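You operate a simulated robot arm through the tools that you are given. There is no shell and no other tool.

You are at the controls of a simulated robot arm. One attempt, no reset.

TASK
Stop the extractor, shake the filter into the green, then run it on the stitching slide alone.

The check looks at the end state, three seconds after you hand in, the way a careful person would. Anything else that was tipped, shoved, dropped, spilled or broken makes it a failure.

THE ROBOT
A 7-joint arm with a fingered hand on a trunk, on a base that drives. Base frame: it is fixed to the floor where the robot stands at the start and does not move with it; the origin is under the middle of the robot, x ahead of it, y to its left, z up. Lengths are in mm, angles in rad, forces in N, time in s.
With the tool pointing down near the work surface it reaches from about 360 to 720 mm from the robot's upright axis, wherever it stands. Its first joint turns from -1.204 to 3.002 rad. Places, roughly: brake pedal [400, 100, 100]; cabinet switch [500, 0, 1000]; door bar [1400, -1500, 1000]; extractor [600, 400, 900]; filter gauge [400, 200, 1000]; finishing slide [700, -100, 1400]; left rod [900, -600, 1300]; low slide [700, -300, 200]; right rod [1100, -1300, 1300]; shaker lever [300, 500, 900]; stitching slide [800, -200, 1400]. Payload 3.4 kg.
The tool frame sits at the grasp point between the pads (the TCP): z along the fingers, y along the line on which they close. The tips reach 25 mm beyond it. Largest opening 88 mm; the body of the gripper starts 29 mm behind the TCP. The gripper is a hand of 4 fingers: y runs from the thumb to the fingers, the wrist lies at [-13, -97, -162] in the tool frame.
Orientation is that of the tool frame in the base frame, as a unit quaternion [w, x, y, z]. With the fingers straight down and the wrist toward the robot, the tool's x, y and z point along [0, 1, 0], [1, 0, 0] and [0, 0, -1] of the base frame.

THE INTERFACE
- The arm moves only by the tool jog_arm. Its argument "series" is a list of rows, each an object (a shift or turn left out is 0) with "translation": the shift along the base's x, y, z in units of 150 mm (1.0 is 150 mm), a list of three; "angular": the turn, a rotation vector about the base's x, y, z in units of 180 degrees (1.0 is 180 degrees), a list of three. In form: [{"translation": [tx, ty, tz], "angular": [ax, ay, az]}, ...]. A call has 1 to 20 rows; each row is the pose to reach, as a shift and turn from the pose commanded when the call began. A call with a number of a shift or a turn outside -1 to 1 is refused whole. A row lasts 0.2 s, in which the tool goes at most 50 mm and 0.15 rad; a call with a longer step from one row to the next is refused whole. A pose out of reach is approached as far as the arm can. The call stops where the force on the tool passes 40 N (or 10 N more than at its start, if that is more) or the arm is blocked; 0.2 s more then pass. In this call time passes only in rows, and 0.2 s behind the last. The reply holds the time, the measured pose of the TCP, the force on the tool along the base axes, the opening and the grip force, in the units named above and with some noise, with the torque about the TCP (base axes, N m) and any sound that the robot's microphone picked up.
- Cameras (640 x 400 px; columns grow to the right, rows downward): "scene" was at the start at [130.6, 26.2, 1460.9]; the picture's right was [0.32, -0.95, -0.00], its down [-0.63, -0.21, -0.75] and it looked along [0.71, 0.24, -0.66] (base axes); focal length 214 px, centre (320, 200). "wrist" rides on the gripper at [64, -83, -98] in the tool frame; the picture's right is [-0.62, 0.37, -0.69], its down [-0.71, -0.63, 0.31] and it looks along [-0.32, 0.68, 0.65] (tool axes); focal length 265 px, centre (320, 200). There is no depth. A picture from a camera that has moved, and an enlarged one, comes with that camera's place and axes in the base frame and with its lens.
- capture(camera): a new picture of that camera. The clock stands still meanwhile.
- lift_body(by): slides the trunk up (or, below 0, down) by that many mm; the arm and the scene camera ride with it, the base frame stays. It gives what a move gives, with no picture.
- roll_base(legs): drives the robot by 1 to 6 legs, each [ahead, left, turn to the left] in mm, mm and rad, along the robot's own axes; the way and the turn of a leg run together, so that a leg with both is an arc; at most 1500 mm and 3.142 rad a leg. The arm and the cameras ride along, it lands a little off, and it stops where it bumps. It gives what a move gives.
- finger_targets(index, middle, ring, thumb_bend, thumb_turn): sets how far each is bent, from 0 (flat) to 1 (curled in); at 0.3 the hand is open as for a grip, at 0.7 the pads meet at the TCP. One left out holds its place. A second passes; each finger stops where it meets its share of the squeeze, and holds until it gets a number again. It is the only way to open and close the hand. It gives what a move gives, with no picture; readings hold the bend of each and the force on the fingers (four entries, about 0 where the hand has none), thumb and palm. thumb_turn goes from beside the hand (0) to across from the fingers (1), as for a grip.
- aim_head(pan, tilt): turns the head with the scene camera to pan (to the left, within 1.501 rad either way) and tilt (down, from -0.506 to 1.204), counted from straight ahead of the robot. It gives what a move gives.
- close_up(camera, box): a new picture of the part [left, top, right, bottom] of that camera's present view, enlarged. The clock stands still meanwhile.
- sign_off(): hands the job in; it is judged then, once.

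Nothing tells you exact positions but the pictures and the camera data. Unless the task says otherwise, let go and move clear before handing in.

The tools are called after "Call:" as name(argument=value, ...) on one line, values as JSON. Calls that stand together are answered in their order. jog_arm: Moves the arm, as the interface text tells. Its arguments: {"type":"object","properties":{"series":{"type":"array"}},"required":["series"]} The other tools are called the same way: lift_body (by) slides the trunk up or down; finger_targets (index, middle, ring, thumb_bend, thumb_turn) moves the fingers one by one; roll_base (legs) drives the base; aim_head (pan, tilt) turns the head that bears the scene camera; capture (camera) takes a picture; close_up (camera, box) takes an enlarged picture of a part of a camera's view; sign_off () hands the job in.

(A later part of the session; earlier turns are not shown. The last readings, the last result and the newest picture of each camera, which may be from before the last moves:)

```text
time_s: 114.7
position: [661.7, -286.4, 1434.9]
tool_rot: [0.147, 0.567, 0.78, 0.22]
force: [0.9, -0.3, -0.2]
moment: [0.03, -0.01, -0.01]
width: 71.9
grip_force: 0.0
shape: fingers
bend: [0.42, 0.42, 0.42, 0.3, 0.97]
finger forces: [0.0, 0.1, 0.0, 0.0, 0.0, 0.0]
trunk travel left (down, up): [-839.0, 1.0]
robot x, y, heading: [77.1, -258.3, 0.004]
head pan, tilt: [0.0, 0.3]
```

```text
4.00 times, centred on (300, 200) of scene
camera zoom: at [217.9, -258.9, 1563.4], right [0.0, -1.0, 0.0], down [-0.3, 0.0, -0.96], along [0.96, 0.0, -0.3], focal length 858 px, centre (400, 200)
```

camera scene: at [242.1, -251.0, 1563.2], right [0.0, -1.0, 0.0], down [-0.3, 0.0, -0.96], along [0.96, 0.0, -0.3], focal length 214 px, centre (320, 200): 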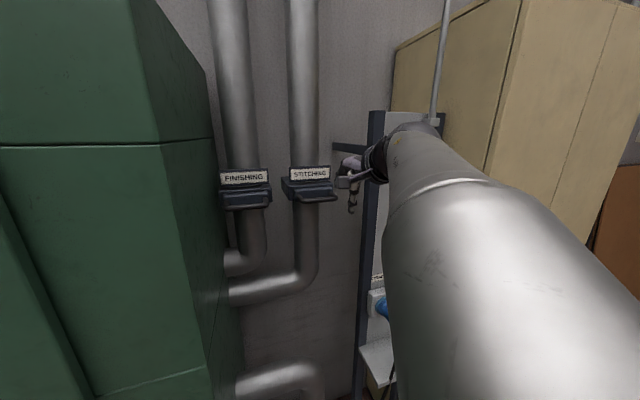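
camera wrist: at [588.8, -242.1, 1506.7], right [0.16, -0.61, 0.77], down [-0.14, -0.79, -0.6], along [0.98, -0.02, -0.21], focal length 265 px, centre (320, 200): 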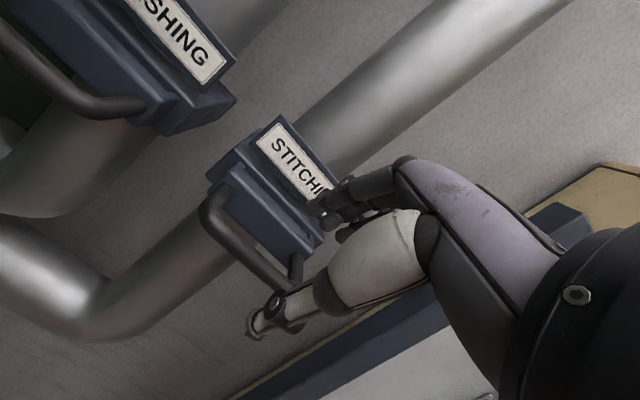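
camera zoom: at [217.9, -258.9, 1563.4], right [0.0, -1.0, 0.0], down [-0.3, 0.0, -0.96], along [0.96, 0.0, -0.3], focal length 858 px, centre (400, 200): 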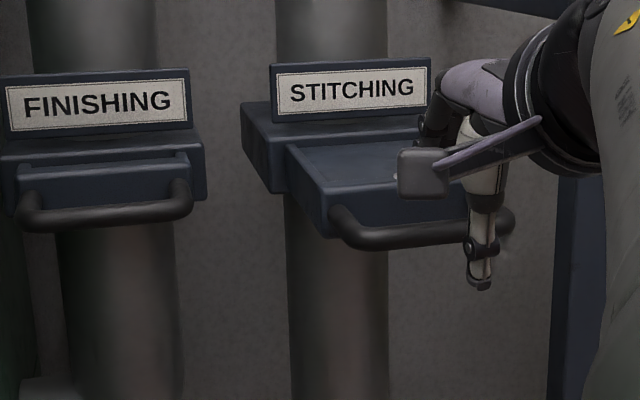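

The fingers are above the bar. A little higher, then back the base away.

Call:
jog_arm(series=[{"translation": [0.0, 0.0, 0.08]}, {"translation": [0.0, 0.0, 0.12]}])

Call:
roll_base(legs=[[-200, -60, 0]])

Call:
capture(camera="scene")

Call:
close_up(camera="scene", box=[230, 140, 370, 230])

```text
time_s: 115.3
position: [661.9, -286.0, 1453.5]
tool_rot: [0.147, 0.567, 0.78, 0.219]
force: [0.5, -0.1, 0.4]
moment: [0.03, 0.0, -0.03]
width: 71.8
grip_force: 0.0
shape: fingers
bend: [0.42, 0.42, 0.42, 0.3, 0.97]
finger forces: [0.0, 0.0, 0.0, 0.0, 0.1, 0.0]
trunk travel left (down, up): [-839.0, 1.0]
robot x, y, heading: [76.6, -259.4, 0.006]
head pan, tilt: [0.0, 0.3]
```

```text
time_s: 117.0
position: [465.9, -346.1, 1451.1]
tool_rot: [0.146, 0.567, 0.781, 0.217]
force: [0.2, -0.2, 0.6]
moment: [0.01, 0.01, -0.01]
width: 72.0
grip_force: 0.1
shape: fingers
bend: [0.42, 0.42, 0.42, 0.3, 0.97]
finger forces: [0.0, 0.0, 0.0, 0.0, 0.0, 0.0]
trunk travel left (down, up): [-839.0, 1.0]
robot x, y, heading: [-118.8, -316.9, 0.01]
head pan, tilt: [0.0, 0.3]
```

```text
taken
camera scene: at [21.6, -320.0, 1563.3], right [0.01, -1.0, 0.0], down [-0.3, 0.0, -0.96], along [0.96, 0.01, -0.3], focal length 214 px, centre (320, 200)
```

scene: 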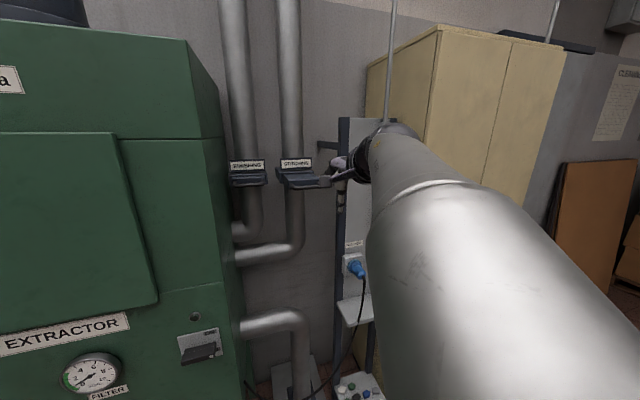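

```text
4.44 times, centred on (300, 185) of scene
camera zoom: at [21.6, -320.0, 1563.3], right [0.01, -1.0, 0.0], down [-0.3, 0.0, -0.96], along [0.96, 0.01, -0.3], focal length 953 px, centre (409, 267)
```

zoom: 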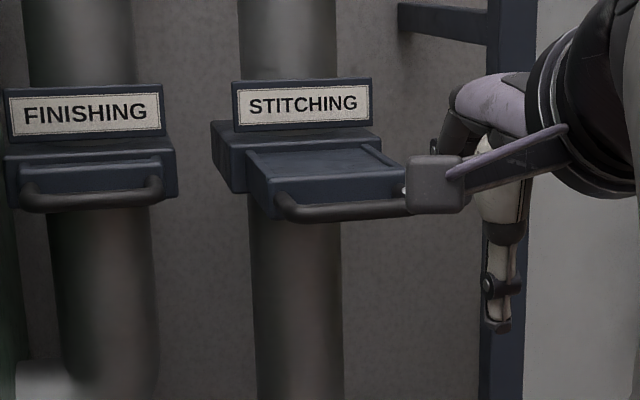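

STITCHING is drawn fully out and FINISHING is fully in. Now I'll check the floor-hood slide closely by lowering the trunk.

Call:
lift_body(by=-400)

Call:
lift_body(by=-200)

Call:
aim_head(pan=0.1, tilt=0.7)

Call:
capture(camera="scene")

Call:
capture(camera="wrist")

```text
time_s: 120.8
position: [466.5, -347.8, 1051.6]
tool_rot: [0.145, 0.566, 0.781, 0.22]
force: [-0.1, -0.5, 0.3]
moment: [0.02, -0.01, -0.02]
width: 71.9
grip_force: 0.1
shape: fingers
bend: [0.42, 0.42, 0.42, 0.3, 0.97]
finger forces: [0.0, 0.0, 0.1, 0.0, 0.1, 0.0]
trunk travel left (down, up): [-439.0, 401.0]
robot x, y, heading: [-123.0, -323.6, 0.012]
head pan, tilt: [0.0, 0.3]
```

```text
time_s: 123.0
position: [466.1, -347.0, 851.1]
tool_rot: [0.145, 0.566, 0.781, 0.22]
force: [0.8, 0.4, -0.4]
moment: [0.01, 0.01, -0.01]
width: 72.2
grip_force: 0.1
shape: fingers
bend: [0.42, 0.42, 0.42, 0.3, 0.97]
finger forces: [0.0, 0.0, 0.1, 0.0, 0.0, 0.0]
trunk travel left (down, up): [-239.0, 601.0]
robot x, y, heading: [-127.5, -318.9, 0.01]
head pan, tilt: [0.0, 0.3]
```

```text
time_s: 123.8
position: [467.0, -346.1, 850.8]
tool_rot: [0.145, 0.566, 0.782, 0.219]
force: [0.5, 0.0, 0.1]
moment: [-0.02, 0.02, 0.0]
width: 72.5
grip_force: 0.0
shape: fingers
bend: [0.42, 0.42, 0.42, 0.3, 0.97]
finger forces: [0.0, 0.0, 0.1, 0.0, 0.0, 0.0]
trunk travel left (down, up): [-239.0, 601.0]
robot x, y, heading: [-125.6, -318.8, 0.012]
head pan, tilt: [0.099, 0.7]
```

```text
taken
camera scene: at [16.6, -313.4, 937.7], right [0.08, -1.0, 0.0], down [-0.55, -0.05, -0.84], along [0.83, 0.07, -0.55], focal length 214 px, centre (320, 200)
```

scene: 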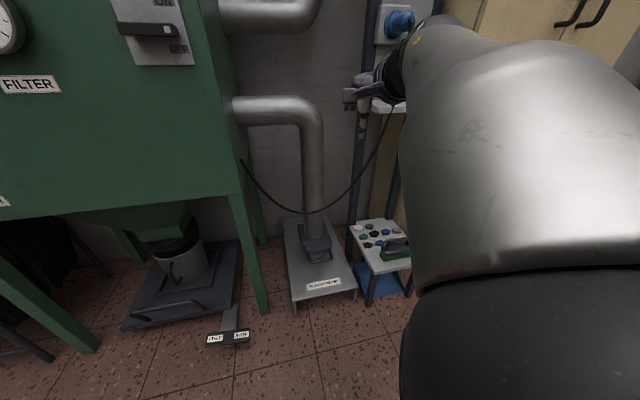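

```text
taken
camera wrist: at [331.2, -324.8, 895.6], right [0.17, -0.61, 0.77], down [-0.15, -0.79, -0.6], along [0.97, -0.01, -0.23], focal length 265 px, centre (320, 200)
```

wrist: 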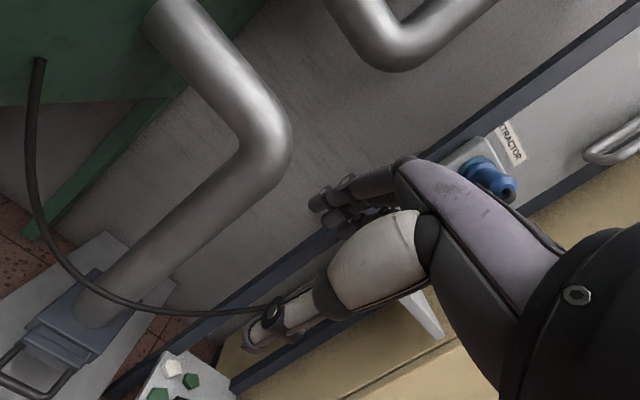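

Call:
close_up(camera="scene", box=[285, 215, 365, 275])

Call:
close_up(camera="wrist", box=[0, 240, 200, 400])

```text
6.67 times, centred on (325, 245) of scene
camera zoom: at [16.6, -313.4, 937.7], right [0.08, -1.0, 0.0], down [-0.55, -0.05, -0.84], along [0.83, 0.07, -0.55], focal length 1430 px, centre (287, -100)
```

zoom: 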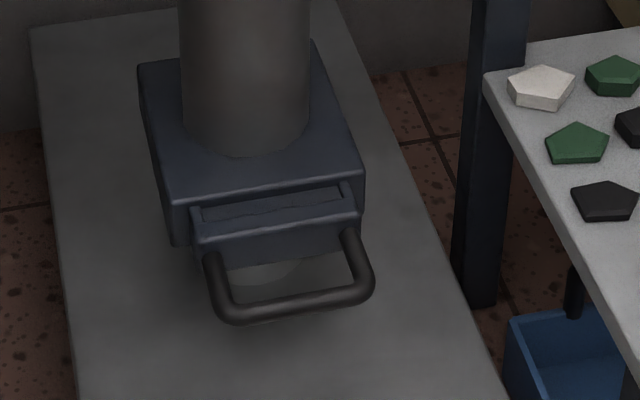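

```text
2.50 times, centred on (100, 320) of wrist
camera zoom: at [331.2, -324.8, 895.6], right [0.17, -0.61, 0.77], down [-0.15, -0.79, -0.6], along [0.97, -0.01, -0.23], focal length 664 px, centre (870, -100)
```

zoom: 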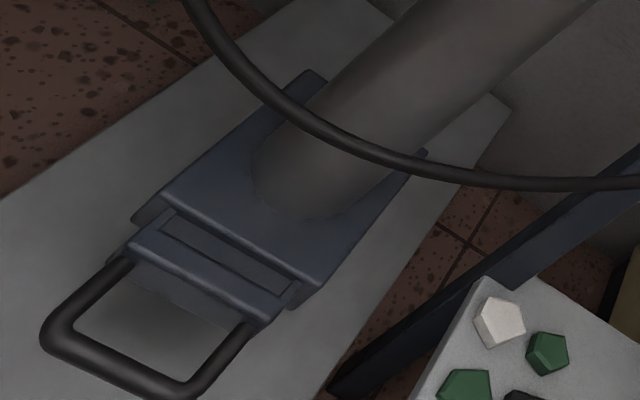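

Call:
capture(camera="scene")

```text
taken
camera scene: at [16.6, -313.4, 937.7], right [0.08, -1.0, 0.0], down [-0.55, -0.05, -0.84], along [0.83, 0.07, -0.55], focal length 214 px, centre (320, 200)
```

scene: 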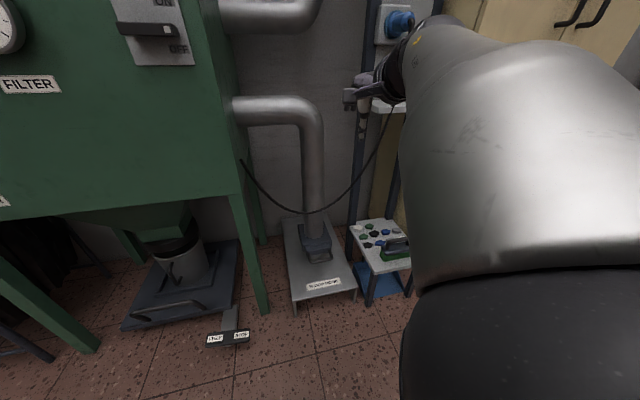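

The low slide looks near its in position, but I want to compare it from the same low angle as the upper ones. I'll bring the wrist camera down in front of it.

Call:
lift_body(by=-235)

Call:
jog_arm(series=[{"translation": [0, 0, -0.25]}, {"translation": [0, 0, -0.5]}, {"translation": [0, 0, -0.75]}, {"translation": [0, 0, -1.0]}])

Call:
capture(camera="wrist")

Call:
capture(camera="scene")

```text
time_s: 126.3
position: [467.1, -346.5, 613.9]
tool_rot: [0.144, 0.567, 0.781, 0.218]
force: [-0.1, -0.5, -0.4]
moment: [-0.01, -0.01, 0.02]
width: 72.2
grip_force: 0.0
shape: fingers
bend: [0.42, 0.42, 0.42, 0.3, 0.97]
finger forces: [0.0, 0.0, 0.0, 0.0, 0.0, 0.0]
trunk travel left (down, up): [-4.0, 836.0]
robot x, y, heading: [-125.1, -319.7, 0.005]
head pan, tilt: [0.099, 0.7]
```

```text
time_s: 127.3
position: [467.8, -345.1, 468.4]
tool_rot: [0.145, 0.565, 0.782, 0.22]
force: [-0.3, 0.6, -0.3]
moment: [0.0, -0.03, 0.02]
width: 72.1
grip_force: 0.1
shape: fingers
bend: [0.42, 0.42, 0.42, 0.3, 0.97]
finger forces: [0.0, 0.0, 0.0, 0.1, 0.0, 0.0]
trunk travel left (down, up): [-4.0, 836.0]
robot x, y, heading: [-123.0, -320.2, 0.008]
head pan, tilt: [0.099, 0.7]
```

```text
taken
camera wrist: at [331.4, -324.1, 513.2], right [0.17, -0.61, 0.77], down [-0.14, -0.79, -0.6], along [0.97, -0.01, -0.22], focal length 265 px, centre (320, 200)
```

wrist: 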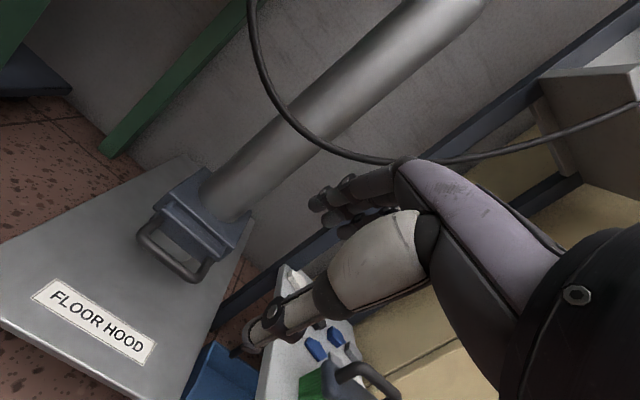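

```text
taken
camera scene: at [14.3, -311.7, 696.9], right [0.11, -0.99, 0.0], down [-0.6, -0.06, -0.8], along [0.79, 0.09, -0.6], focal length 214 px, centre (320, 200)
```

scene: 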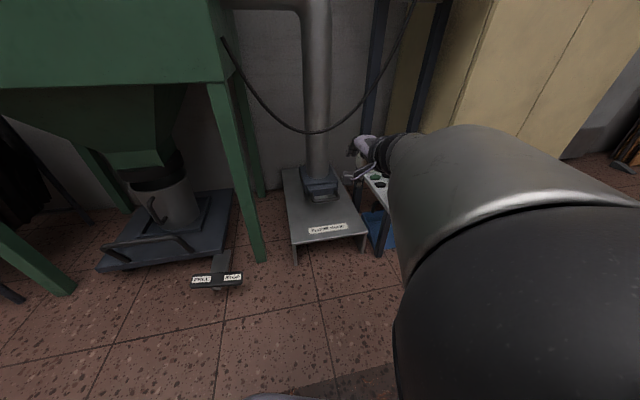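

Call:
close_up(camera="wrist", box=[120, 150, 270, 290])

Call:
close_up(camera="scene", box=[285, 155, 365, 215])

```text
2.86 times, centred on (195, 220) of wrist
camera zoom: at [331.4, -324.1, 513.2], right [0.17, -0.61, 0.77], down [-0.14, -0.79, -0.6], along [0.97, -0.01, -0.22], focal length 758 px, centre (677, 143)
```

zoom: 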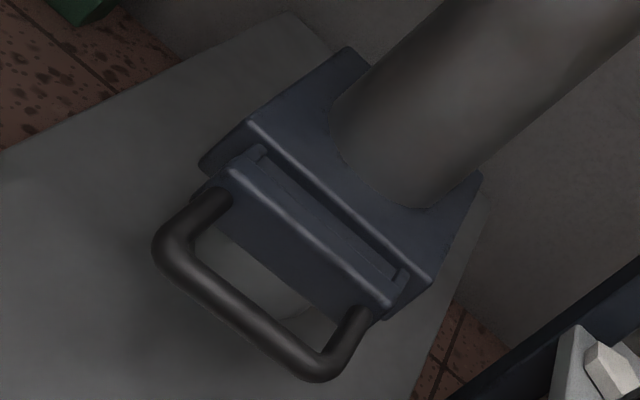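

```text
6.67 times, centred on (325, 185) of scene
camera zoom: at [14.3, -311.7, 696.9], right [0.11, -0.99, 0.0], down [-0.6, -0.06, -0.8], along [0.79, 0.09, -0.6], focal length 1430 px, centre (287, 300)
```

zoom: 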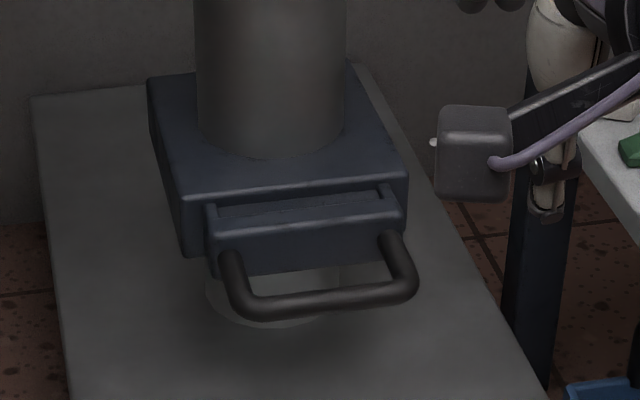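

I can't fully rule out that the low slide is slightly drawn, so I'll gently press it home. I'll make a fist, lower the hand in front of it, then move in.

Call:
finger_targets(index=0.8, middle=0.8, ring=0.8, thumb_bend=0.6)

Call:
jog_arm(series=[{"translation": [0, 0.05, -0.25]}, {"translation": [0, 0.1, -0.5]}, {"translation": [0, 0.15, -0.75]}, {"translation": [0, 0.2, -1.0]}])

Call:
jog_arm(series=[{"translation": [0, 0.05, -0.2]}, {"translation": [0, 0.1, -0.4]}])

Call:
capture(camera="wrist")

Call:
capture(camera="scene")

```text
time_s: 128.3
position: [467.6, -346.8, 467.9]
tool_rot: [0.145, 0.567, 0.781, 0.219]
force: [-1.2, -0.6, 0.3]
moment: [0.03, 0.01, 0.0]
width: 3.5
grip_force: 0.1
shape: fingers
bend: [0.8, 0.8, 0.8, 0.6, 0.97]
finger forces: [0.0, 0.0, 0.0, 0.0, 0.1, 0.0]
trunk travel left (down, up): [-4.0, 836.0]
robot x, y, heading: [-124.9, -319.1, 0.011]
head pan, tilt: [0.099, 0.7]
```

```text
time_s: 129.3
position: [467.9, -319.3, 332.2]
tool_rot: [0.145, 0.571, 0.773, 0.237]
force: [1.0, 0.1, 0.2]
moment: [-0.02, 0.04, 0.01]
width: 3.6
grip_force: 0.0
shape: fingers
bend: [0.8, 0.8, 0.8, 0.6, 0.97]
finger forces: [0.0, 0.0, 0.0, 0.1, 0.0, 0.0]
trunk travel left (down, up): [-4.0, 836.0]
robot x, y, heading: [-125.7, -321.1, 0.015]
head pan, tilt: [0.099, 0.7]
```

```text
time_s: 129.9
position: [471.8, -312.8, 272.6]
tool_rot: [0.138, 0.583, 0.763, 0.241]
force: [-0.2, 0.1, 0.8]
moment: [0.01, -0.01, 0.02]
width: 3.4
grip_force: 0.0
shape: fingers
bend: [0.8, 0.8, 0.8, 0.6, 0.97]
finger forces: [0.1, 0.0, 0.1, 0.1, 0.0, 0.0]
trunk travel left (down, up): [-4.0, 836.0]
robot x, y, heading: [-119.8, -321.0, 0.011]
head pan, tilt: [0.099, 0.7]
```

```text
taken
camera wrist: at [337.2, -289.4, 317.0], right [0.14, -0.66, 0.74], down [-0.17, -0.75, -0.64], along [0.98, -0.04, -0.21], focal length 265 px, centre (320, 200)
```

wrist: 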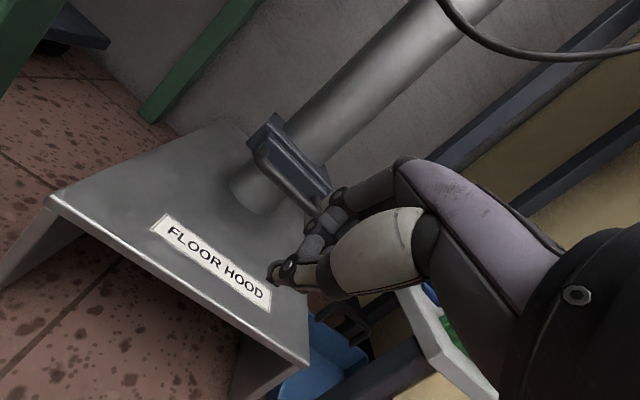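

```text
taken
camera scene: at [12.3, -311.7, 692.2], right [0.11, -0.99, 0.0], down [-0.64, -0.07, -0.77], along [0.76, 0.08, -0.64], focal length 214 px, centre (320, 200)
```

scene: 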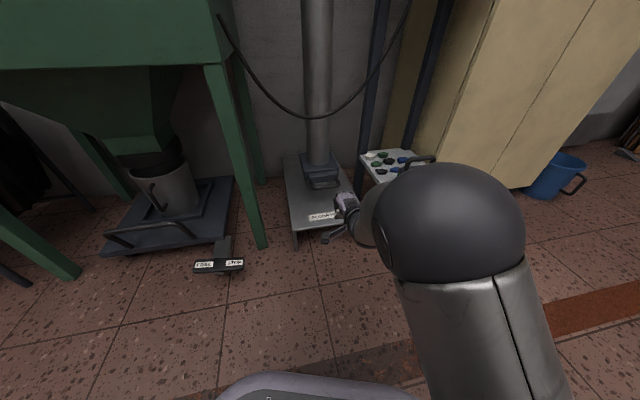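

Now a good low-angle view of the low slide. Zooming in.

Call:
close_up(camera="wrist", box=[220, 90, 360, 230])

Call:
close_up(camera="scene", box=[280, 140, 380, 215])

```text
2.86 times, centred on (290, 160) of wrist
camera zoom: at [337.2, -289.4, 317.0], right [0.14, -0.66, 0.74], down [-0.17, -0.75, -0.64], along [0.98, -0.04, -0.21], focal length 758 px, centre (406, 314)
```

zoom: 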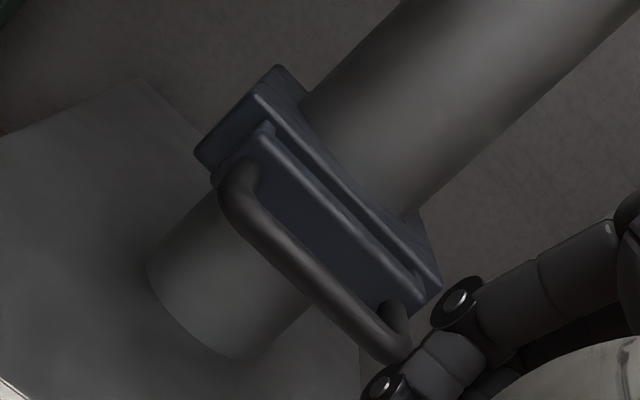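

```text
5.33 times, centred on (330, 178) of scene
camera zoom: at [12.3, -311.7, 692.2], right [0.11, -0.99, 0.0], down [-0.64, -0.07, -0.77], along [0.76, 0.08, -0.64], focal length 1144 px, centre (267, 320)
```

zoom: 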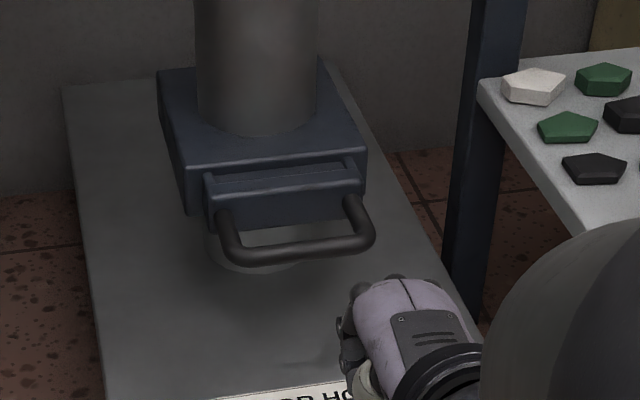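

It looks like the pushed-in state, but I'll give it a gentle press to be certain. First moving closer.

Call:
roll_base(legs=[[70, 45, 0]])

Call:
jog_arm(series=[{"translation": [0.05, 0.0, -0.08]}, {"translation": [0.12, 0.03, -0.16]}])

Call:
capture(camera="wrist")

Call:
capture(camera="scene")

```text
time_s: 131.0
position: [539.9, -270.4, 266.4]
tool_rot: [0.134, 0.584, 0.765, 0.237]
force: [0.4, 0.0, 0.4]
moment: [0.02, -0.02, 0.02]
width: 3.4
grip_force: 0.0
shape: fingers
bend: [0.8, 0.8, 0.8, 0.6, 0.97]
finger forces: [0.0, 0.1, 0.1, 0.0, 0.0, 0.0]
trunk travel left (down, up): [-4.0, 836.0]
robot x, y, heading: [-51.3, -276.6, 0.009]
head pan, tilt: [0.099, 0.7]
```

```text
time_s: 131.6
position: [560.0, -262.8, 243.5]
tool_rot: [0.134, 0.584, 0.765, 0.237]
force: [0.5, 1.1, -0.5]
moment: [-0.02, -0.01, 0.0]
width: 3.5
grip_force: 0.0
shape: fingers
bend: [0.8, 0.8, 0.8, 0.6, 0.97]
finger forces: [0.1, 0.1, 0.0, 0.0, 0.0, 0.0]
trunk travel left (down, up): [-4.0, 836.0]
robot x, y, heading: [-55.1, -276.8, 0.012]
head pan, tilt: [0.099, 0.7]
```

```text
taken
camera wrist: at [424.2, -238.7, 288.9], right [0.14, -0.66, 0.74], down [-0.18, -0.75, -0.64], along [0.97, -0.04, -0.22], focal length 265 px, centre (320, 200)
```

wrist: 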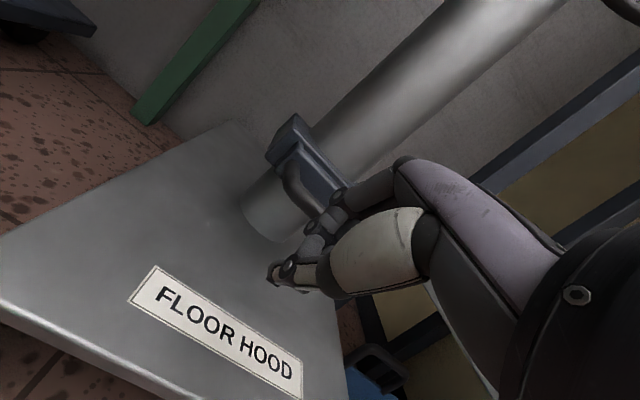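

```text
taken
camera scene: at [81.0, -265.8, 692.2], right [0.11, -0.99, 0.0], down [-0.64, -0.07, -0.76], along [0.76, 0.08, -0.64], focal length 214 px, centre (320, 200)
```

scene: 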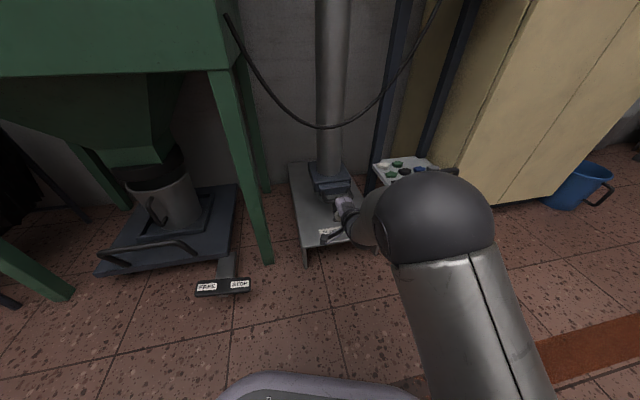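

Call:
close_up(camera="scene", box=[285, 145, 405, 265])

Call:
close_up(camera="wrist", box=[230, 100, 400, 300])

```text
3.33 times, centred on (345, 205) of scene
camera zoom: at [81.0, -265.8, 692.2], right [0.11, -0.99, 0.0], down [-0.64, -0.07, -0.76], along [0.76, 0.08, -0.64], focal length 715 px, centre (237, 183)
```

zoom: 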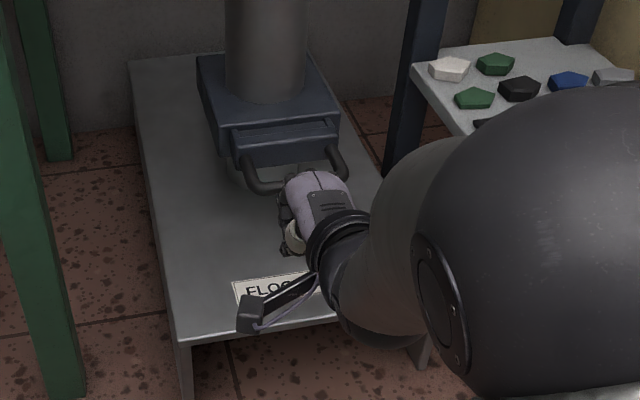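

```text
2.00 times, centred on (315, 200) of wrist
camera zoom: at [424.2, -238.7, 288.9], right [0.14, -0.66, 0.74], down [-0.18, -0.75, -0.64], along [0.97, -0.04, -0.22], focal length 531 px, centre (330, 200)
```

zoom: 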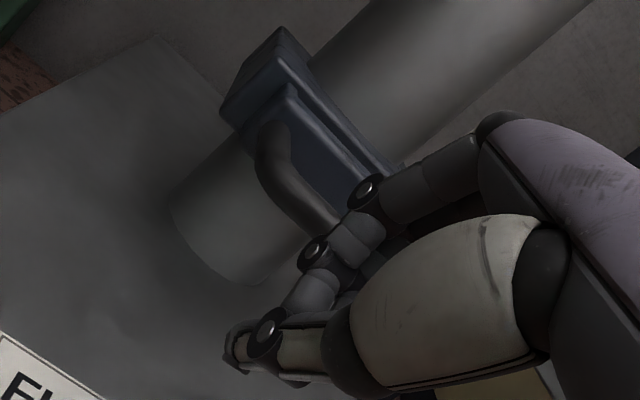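

The fist is just in front of the handle's right half. I'll press forward in small increments, monitoring force.

Call:
jog_arm(series=[{"translation": [0.05, 0.06, -0.03]}, {"translation": [0.1, 0.1, -0.05]}, {"translation": [0.16, 0.14, -0.05]}])

Call:
close_up(camera="scene", box=[285, 145, 405, 265])

Call:
close_up(camera="wrist", box=[230, 100, 400, 300])

```text
time_s: 132.4
position: [582.2, -243.4, 234.2]
tool_rot: [0.134, 0.584, 0.765, 0.237]
force: [-0.4, 0.1, 0.3]
moment: [0.0, 0.05, 0.0]
width: 3.3
grip_force: 0.1
shape: fingers
bend: [0.8, 0.8, 0.8, 0.6, 0.97]
finger forces: [0.0, 0.1, 0.0, 0.0, 0.1, 0.0]
trunk travel left (down, up): [-4.0, 836.0]
robot x, y, heading: [-53.1, -272.7, 0.009]
head pan, tilt: [0.099, 0.7]
```

```text
3.33 times, centred on (345, 205) of scene
camera zoom: at [81.0, -265.8, 692.2], right [0.11, -0.99, 0.0], down [-0.64, -0.07, -0.76], along [0.76, 0.08, -0.64], focal length 715 px, centre (237, 183)
```

zoom: 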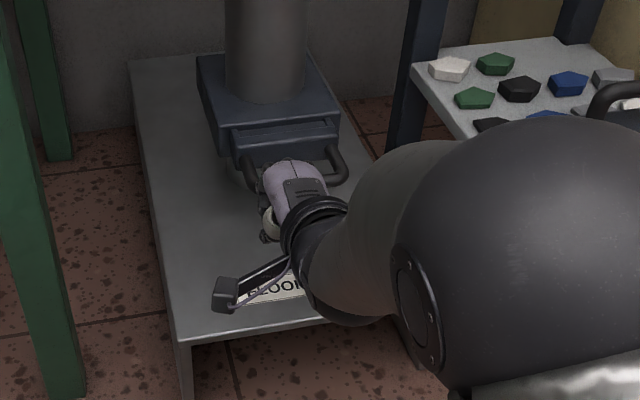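

```text
2.00 times, centred on (315, 200) of wrist
camera zoom: at [447.8, -217.9, 280.3], right [0.14, -0.66, 0.74], down [-0.18, -0.75, -0.64], along [0.97, -0.04, -0.22], focal length 531 px, centre (330, 200)
```

zoom: 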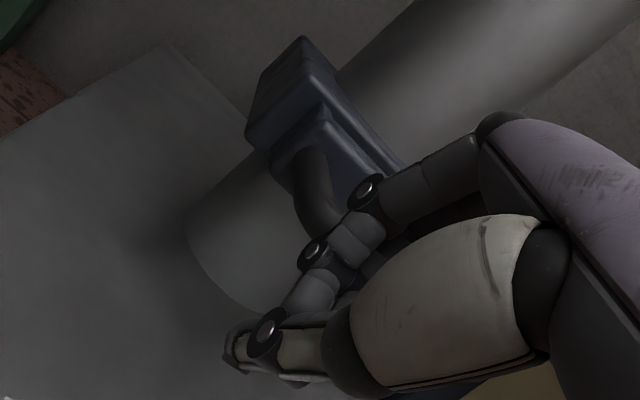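

Centred now. Continuing forward along the slide axis.

Call:
jog_arm(series=[{"translation": [0.06, 0.02, 0]}, {"translation": [0.12, 0.04, 0]}, {"translation": [0.18, 0.06, 0]}])

Call:
close_up(camera="scene", box=[285, 145, 405, 265])

Call:
close_up(camera="wrist", box=[230, 100, 400, 300])

```text
time_s: 133.1
position: [604.2, -238.2, 236.3]
tool_rot: [0.137, 0.585, 0.764, 0.235]
force: [-29.5, -6.2, 15.3]
moment: [-0.07, -0.2, -0.2]
width: 6.4
grip_force: 17.5
shape: fingers
bend: [0.8, 0.82, 0.81, 0.58, 0.97]
finger forces: [11.9, 16.3, 7.0, 0.1, 0.1, 0.0]
trunk travel left (down, up): [-4.0, 836.0]
robot x, y, heading: [-55.2, -273.1, 0.014]
head pan, tilt: [0.099, 0.7]
stopped in row 3: the force on the tool passed its limit at 45 N (the readings are from after the stop); the commanded pose is now the measured one
```

```text
3.33 times, centred on (345, 205) of scene
camera zoom: at [77.8, -266.5, 692.9], right [0.11, -0.99, 0.0], down [-0.64, -0.07, -0.77], along [0.76, 0.08, -0.64], focal length 715 px, centre (237, 183)
```

zoom: 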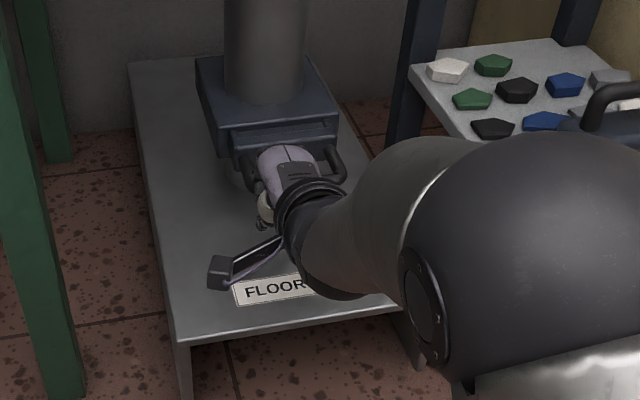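

```text
2.00 times, centred on (315, 200) of wrist
camera zoom: at [467.7, -212.5, 282.5], right [0.14, -0.66, 0.74], down [-0.17, -0.75, -0.64], along [0.97, -0.04, -0.22], focal length 531 px, centre (330, 200)
```

zoom: 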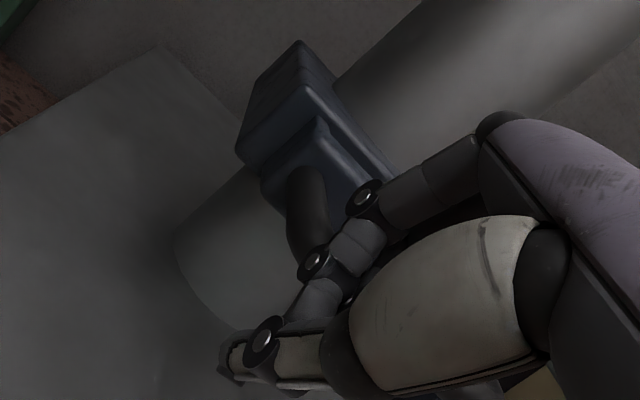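

The low slide didn't budge under ~30 N, so it's fully in. Retreating and raising the hand now.

Call:
jog_arm(series=[{"translation": [-0.1, -0.033, 0]}, {"translation": [-0.3, -0.1, 0]}, {"translation": [-0.5, -0.167, 0.05]}])

Call:
roll_base(legs=[[-200, 0, 0]])

Call:
capture(camera="scene")

Call:
close_up(camera="scene", box=[280, 130, 400, 220])

```text
time_s: 133.9
position: [528.7, -261.3, 242.0]
tool_rot: [0.134, 0.584, 0.765, 0.236]
force: [0.9, -0.1, 0.6]
moment: [-0.02, -0.02, 0.02]
width: 4.1
grip_force: 0.0
shape: fingers
bend: [0.8, 0.8, 0.8, 0.59, 0.97]
finger forces: [0.1, 0.1, 0.0, 0.0, 0.1, 0.0]
trunk travel left (down, up): [-4.0, 836.0]
robot x, y, heading: [-52.0, -275.6, 0.009]
head pan, tilt: [0.099, 0.7]
```

```text
time_s: 135.5
position: [330.4, -263.0, 240.9]
tool_rot: [0.134, 0.584, 0.765, 0.235]
force: [-0.6, -0.4, 0.5]
moment: [-0.01, 0.01, 0.02]
width: 3.9
grip_force: 0.1
shape: fingers
bend: [0.8, 0.8, 0.8, 0.59, 0.97]
finger forces: [0.1, 0.0, 0.1, 0.0, 0.0, 0.0]
trunk travel left (down, up): [-4.0, 836.0]
robot x, y, heading: [-252.5, -278.2, 0.016]
head pan, tilt: [0.099, 0.7]
```

```text
taken
camera scene: at [-117.2, -268.1, 692.2], right [0.11, -0.99, 0.0], down [-0.64, -0.07, -0.76], along [0.76, 0.09, -0.64], focal length 214 px, centre (320, 200)
```

scene: 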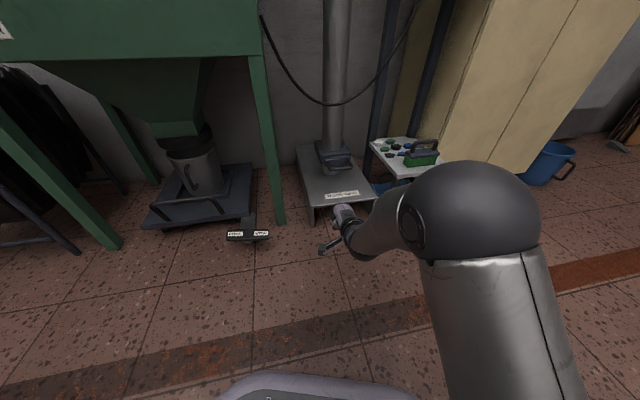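

```text
4.44 times, centred on (340, 175) of scene
camera zoom: at [-117.2, -268.1, 692.2], right [0.11, -0.99, 0.0], down [-0.64, -0.07, -0.76], along [0.76, 0.09, -0.64], focal length 953 px, centre (231, 311)
```

zoom: 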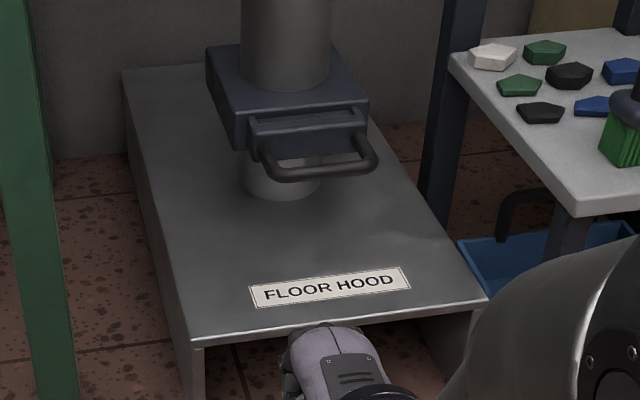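

All three slides are set: only STITCHING is drawn out. Now I'll raise the trunk, restore the hand's forward orientation, and return to the switch.

Call:
lift_body(by=400)

Call:
lift_body(by=171)

Call:
jog_arm(series=[{"translation": [0, 0, 0.05], "angular": [-0.0265, -0.0282, 0.0182]}, {"translation": [0, 0, 0.1], "angular": [-0.0531, -0.0565, 0.0365]}, {"translation": [0, 0, 0.15], "angular": [-0.0796, -0.0847, 0.0547]}, {"translation": [0, 0, 0.2], "angular": [-0.1062, -0.113, 0.073]}, {"translation": [0, 0, 0.25], "angular": [-0.1327, -0.1412, 0.0912]}, {"translation": [0, 0, 0.3], "angular": [-0.1593, -0.1695, 0.1095]}, {"translation": [0, 0, 0.35], "angular": [-0.1858, -0.1977, 0.1277]}, {"translation": [0, 0, 0.4], "angular": [-0.2123, -0.2259, 0.1459]}, {"translation": [0, 0, 0.45], "angular": [-0.2389, -0.2542, 0.1642]}, {"translation": [0, 0, 0.5], "angular": [-0.2654, -0.2824, 0.1824]}, {"translation": [0, 0, 0.5], "angular": [-0.292, -0.3107, 0.2007]}, {"translation": [0, 0, 0.5], "angular": [-0.3185, -0.3389, 0.2189]}, {"translation": [0, 0, 0.5], "angular": [-0.3451, -0.3672, 0.2372]}, {"translation": [0, 0, 0.5], "angular": [-0.3716, -0.3954, 0.2554]}])

```text
time_s: 139.3
position: [331.1, -262.5, 641.3]
tool_rot: [0.134, 0.583, 0.766, 0.235]
force: [-0.5, -0.2, -0.2]
moment: [0.04, -0.01, 0.01]
width: 3.9
grip_force: 0.0
shape: fingers
bend: [0.8, 0.8, 0.8, 0.59, 0.97]
finger forces: [0.0, 0.1, 0.1, 0.0, 0.1, 0.1]
trunk travel left (down, up): [-404.0, 436.0]
robot x, y, heading: [-257.4, -279.0, 0.011]
head pan, tilt: [0.099, 0.7]
```

```text
time_s: 141.3
position: [331.6, -262.3, 812.5]
tool_rot: [0.135, 0.583, 0.766, 0.235]
force: [0.4, 0.6, -1.0]
moment: [-0.02, -0.01, -0.05]
width: 4.2
grip_force: 0.0
shape: fingers
bend: [0.8, 0.8, 0.8, 0.59, 0.97]
finger forces: [0.1, 0.0, 0.1, 0.0, 0.0, 0.1]
trunk travel left (down, up): [-575.0, 265.0]
robot x, y, heading: [-251.7, -276.0, 0.013]
head pan, tilt: [0.099, 0.7]
```

```text
time_s: 144.3
position: [335.0, -273.3, 890.2]
tool_rot: [0.701, -0.097, 0.697, 0.114]
force: [0.3, -0.3, 0.3]
moment: [0.0, -0.03, 0.0]
width: 3.9
grip_force: 0.1
shape: fingers
bend: [0.8, 0.8, 0.8, 0.59, 0.97]
finger forces: [0.1, 0.1, 0.0, 0.0, 0.0, 0.0]
trunk travel left (down, up): [-575.0, 265.0]
robot x, y, heading: [-252.9, -278.5, 0.01]
head pan, tilt: [0.099, 0.7]
```

Orientation restored. Driving left to the switch position and setting the fingers.

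Call:
roll_base(legs=[[15, 240, -0.01]])

Call:
finger_targets(index=0.7, middle=0.7, ring=0.7, thumb_bend=0.7)

Call:
aim_head(pan=0.1, tilt=0.5)

Call:
capture(camera="scene")

Call:
capture(camera="wrist")

```text
time_s: 146.1
position: [347.1, -35.7, 888.4]
tool_rot: [0.7, -0.094, 0.7, 0.108]
force: [-0.8, -0.8, 1.1]
moment: [-0.01, 0.01, 0.03]
width: 3.9
grip_force: 0.0
shape: fingers
bend: [0.8, 0.8, 0.8, 0.59, 0.97]
finger forces: [0.1, 0.0, 0.0, 0.0, 0.1, 0.1]
trunk travel left (down, up): [-575.0, 265.0]
robot x, y, heading: [-242.4, -35.2, 0.002]
head pan, tilt: [0.099, 0.7]
```

```text
time_s: 147.1
position: [348.8, -38.1, 887.9]
tool_rot: [0.7, -0.089, 0.7, 0.108]
force: [0.3, -0.3, 0.0]
moment: [0.02, 0.02, -0.02]
width: 0.0
grip_force: 0.1
shape: fingers
bend: [0.7, 0.7, 0.7, 0.7, 0.97]
finger forces: [0.0, 0.0, 0.0, 0.1, 0.0, 0.0]
trunk travel left (down, up): [-575.0, 265.0]
robot x, y, heading: [-238.4, -35.6, -0.001]
head pan, tilt: [0.099, 0.7]
```

```text
time_s: 147.8
position: [348.9, -39.1, 888.3]
tool_rot: [0.7, -0.091, 0.7, 0.108]
force: [-0.6, -0.1, 0.2]
moment: [-0.01, -0.01, -0.04]
width: 0.0
grip_force: 0.0
shape: fingers
bend: [0.7, 0.7, 0.7, 0.7, 0.97]
finger forces: [0.0, 0.1, 0.0, 0.1, 0.0, 0.0]
trunk travel left (down, up): [-575.0, 265.0]
robot x, y, heading: [-238.4, -37.0, -0.001]
head pan, tilt: [0.099, 0.499]
```

```text
taken
camera scene: at [-97.7, -26.3, 1280.9], right [0.1, -0.99, 0.0], down [-0.48, -0.05, -0.88], along [0.87, 0.09, -0.48], focal length 214 px, centre (320, 200)
```

scene: 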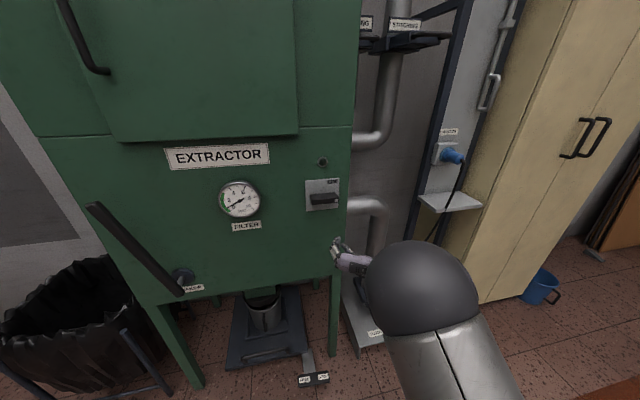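

```text
taken
camera wrist: at [277.3, -144.7, 823.1], right [-0.77, 0.15, 0.63], down [0.47, -0.54, 0.7], along [0.44, 0.83, 0.34], focal length 265 px, centre (320, 200)
```

wrist: 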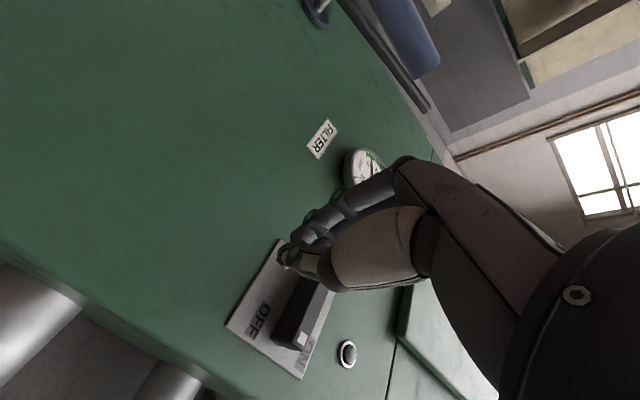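

Call:
close_up(camera="scene", box=[270, 140, 430, 280])

```text
2.86 times, centred on (350, 210) of scene
camera zoom: at [-97.7, -26.3, 1280.9], right [0.1, -0.99, 0.0], down [-0.48, -0.05, -0.88], along [0.87, 0.09, -0.48], focal length 613 px, centre (234, 171)
```

zoom: 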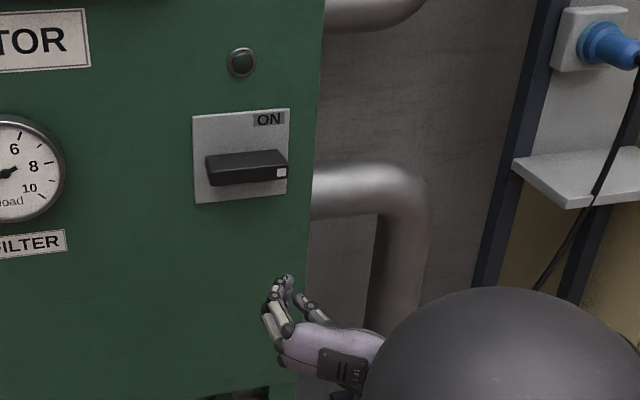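

Switch position reconfirmed at (477, 25, 983). I'll bring the fist in below the bar's right (mark) end.

Call:
jog_arm(series=[{"translation": [0.1, -0.08, 0.11], "angular": [-0.004, 0, 0.006]}, {"translation": [0.204, -0.155, 0.227], "angular": [-0.0076, -0.0012, 0.0123]}, {"translation": [0.4, -0.09, 0.227], "angular": [-0.0076, -0.0012, 0.0123]}, {"translation": [0.58, -0.03, 0.227], "angular": [-0.0076, -0.0012, 0.0123]}, {"translation": [0.75, 0.027, 0.227], "angular": [-0.0076, -0.0012, 0.0123]}])

Call:
close_up(camera="scene", box=[270, 140, 430, 280])

Call:
capture(camera="wrist")

```text
time_s: 149.0
position: [460.5, -33.5, 924.1]
tool_rot: [0.698, -0.115, 0.698, 0.112]
force: [-0.1, 1.0, -0.1]
moment: [0.01, -0.03, -0.02]
width: 0.0
grip_force: 0.1
shape: fingers
bend: [0.7, 0.7, 0.7, 0.7, 0.97]
finger forces: [0.1, 0.0, 0.0, 0.1, 0.1, 0.0]
trunk travel left (down, up): [-575.0, 265.0]
robot x, y, heading: [-243.6, -35.5, 0.0]
head pan, tilt: [0.099, 0.499]
```

```text
2.86 times, centred on (350, 210) of scene
camera zoom: at [-97.1, -26.4, 1280.8], right [0.1, -0.99, 0.0], down [-0.48, -0.05, -0.88], along [0.87, 0.09, -0.48], focal length 613 px, centre (234, 171)
```

zoom: 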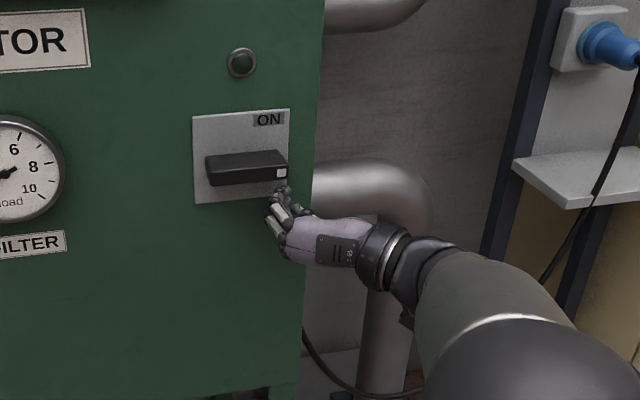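

```text
taken
camera wrist: at [393.6, -144.6, 860.4], right [-0.77, 0.13, 0.62], down [0.49, -0.5, 0.72], along [0.4, 0.86, 0.32], focal length 265 px, centre (320, 200)
```

wrist: 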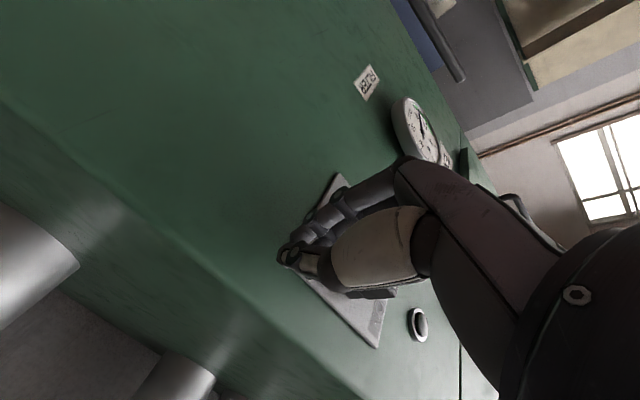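

The fist is just below the bar's right end. Moving up in small steps.

Call:
jog_arm(series=[{"translation": [0, 0, 0.05]}, {"translation": [0, 0, 0.1]}, {"translation": [0, 0, 0.15]}, {"translation": [0, 0, 0.2]}])

Call:
close_up(camera="scene", box=[270, 140, 430, 280])

Call:
capture(camera="wrist")

```text
time_s: 150.0
position: [461.2, -33.1, 953.1]
tool_rot: [0.698, -0.115, 0.697, 0.114]
force: [-1.0, -0.8, -1.4]
moment: [0.01, -0.03, -0.01]
width: 0.0
grip_force: 1.1
shape: fingers
bend: [0.7, 0.7, 0.7, 0.7, 0.97]
finger forces: [0.0, 0.0, 1.7, 0.0, 0.0, 0.1]
trunk travel left (down, up): [-575.0, 265.0]
robot x, y, heading: [-240.8, -36.6, 0.004]
head pan, tilt: [0.099, 0.499]
```

```text
2.86 times, centred on (350, 210) of scene
camera zoom: at [-97.7, -26.5, 1281.0], right [0.1, -0.99, 0.0], down [-0.48, -0.05, -0.88], along [0.87, 0.09, -0.48], focal length 613 px, centre (234, 171)
```

zoom: 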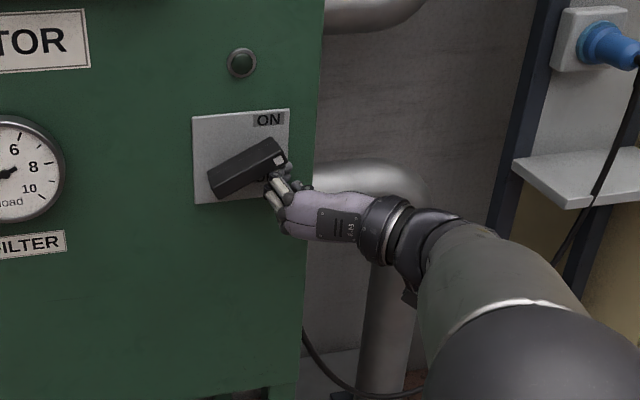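

```text
taken
camera wrist: at [393.4, -143.5, 889.8], right [-0.77, 0.13, 0.62], down [0.49, -0.5, 0.72], along [0.4, 0.86, 0.32], focal length 265 px, centre (320, 200)
```

wrist: 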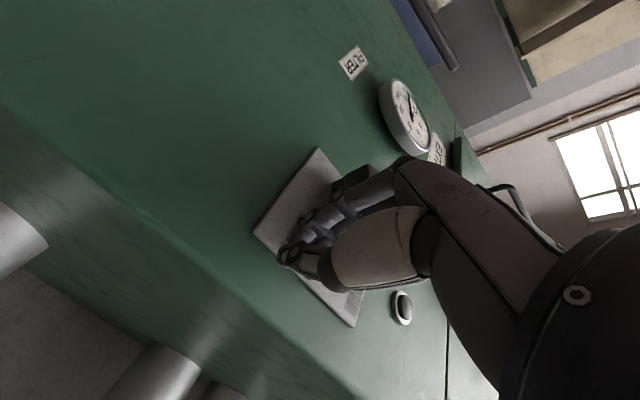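

The bar is turning nicely toward ON with little force. I'll follow its arc: up and then leftwards.

Call:
jog_arm(series=[{"translation": [-0.009, 0.027, 0.067]}, {"translation": [-0.021, 0.063, 0.12]}, {"translation": [-0.036, 0.107, 0.16]}])

Call:
close_up(camera="scene", box=[270, 140, 430, 280])

```text
time_s: 150.8
position: [455.1, -21.9, 975.2]
tool_rot: [0.698, -0.113, 0.698, 0.112]
force: [-4.4, -12.8, -4.1]
moment: [0.0, -0.07, 0.25]
width: 0.0
grip_force: 6.7
shape: fingers
bend: [0.7, 0.7, 0.7, 0.7, 0.97]
finger forces: [0.0, 12.9, 1.3, 0.0, 0.0, 0.0]
trunk travel left (down, up): [-575.0, 265.0]
robot x, y, heading: [-240.2, -37.7, 0.0]
head pan, tilt: [0.099, 0.499]
```

```text
2.86 times, centred on (350, 210) of scene
camera zoom: at [-97.8, -30.2, 1280.9], right [0.1, -0.99, 0.0], down [-0.48, -0.05, -0.88], along [0.87, 0.09, -0.48], focal length 613 px, centre (234, 171)
```

zoom: 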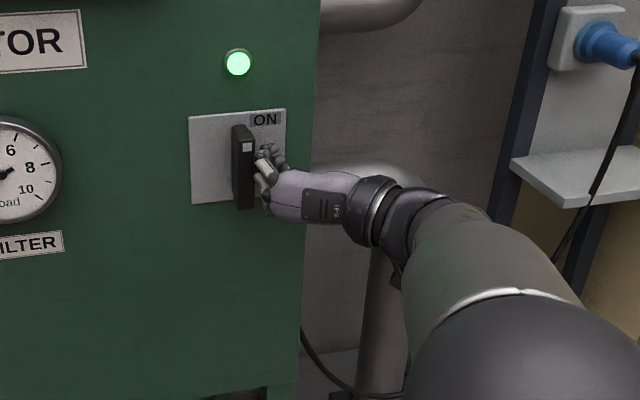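

The lamp is lit and the bar is vertical at ON, against its stop. I'll move right slightly and retreat from the panel.

Call:
jog_arm(series=[{"translation": [0.03, -0.1, 0]}, {"translation": [0.05, -0.15, 0]}, {"translation": [-0.2, -0.23, 0]}, {"translation": [-0.45, -0.31, 0]}, {"translation": [-0.68, -0.39, 0]}])

Call:
capture(camera="scene")

Call:
close_up(camera="scene", box=[190, 120, 370, 250])

Call:
close_up(camera="scene", box=[340, 0, 460, 80])

```text
time_s: 152.0
position: [352.3, -74.6, 976.1]
tool_rot: [0.698, -0.115, 0.697, 0.114]
force: [0.1, -0.2, -0.8]
moment: [0.0, -0.01, 0.03]
width: 0.1
grip_force: 0.0
shape: fingers
bend: [0.7, 0.7, 0.7, 0.7, 0.97]
finger forces: [0.0, 0.1, 0.1, 0.1, 0.1, 0.1]
trunk travel left (down, up): [-575.0, 265.0]
robot x, y, heading: [-240.9, -35.3, 0.001]
head pan, tilt: [0.099, 0.499]
```

```text
taken
camera scene: at [-98.7, -26.3, 1281.0], right [0.1, -0.99, 0.0], down [-0.48, -0.05, -0.88], along [0.87, 0.09, -0.48], focal length 214 px, centre (320, 200)
```

scene: 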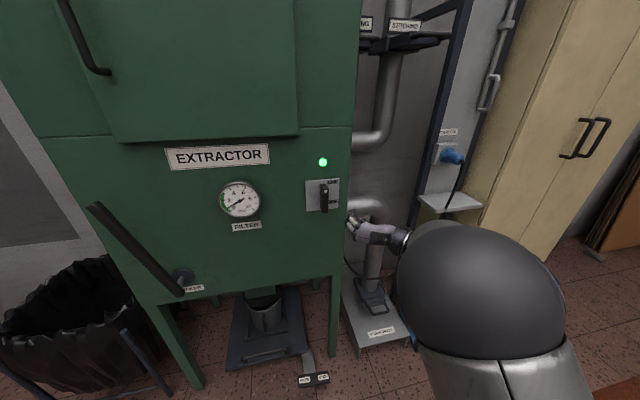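

```text
3.08 times, centred on (280, 185) of scene
camera zoom: at [-98.7, -26.3, 1281.0], right [0.1, -0.99, 0.0], down [-0.48, -0.05, -0.88], along [0.87, 0.09, -0.48], focal length 660 px, centre (443, 246)
```

zoom: 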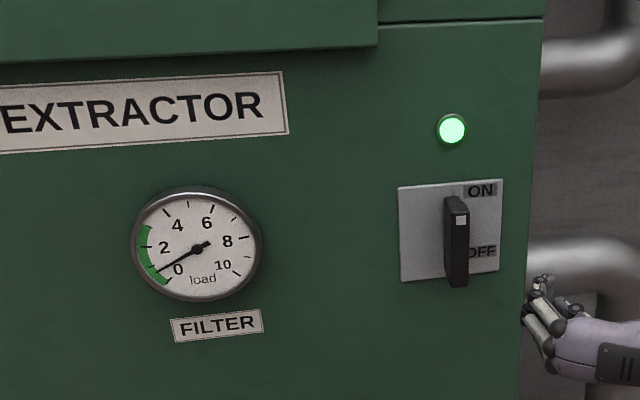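

```text
5.00 times, centred on (400, 40) of scene
camera zoom: at [-98.7, -26.3, 1281.0], right [0.1, -0.99, 0.0], down [-0.48, -0.05, -0.88], along [0.87, 0.09, -0.48], focal length 1072 px, centre (-80, 1000)
```

zoom: 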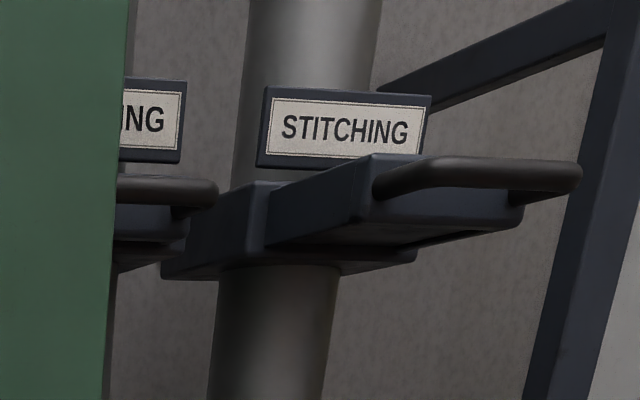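

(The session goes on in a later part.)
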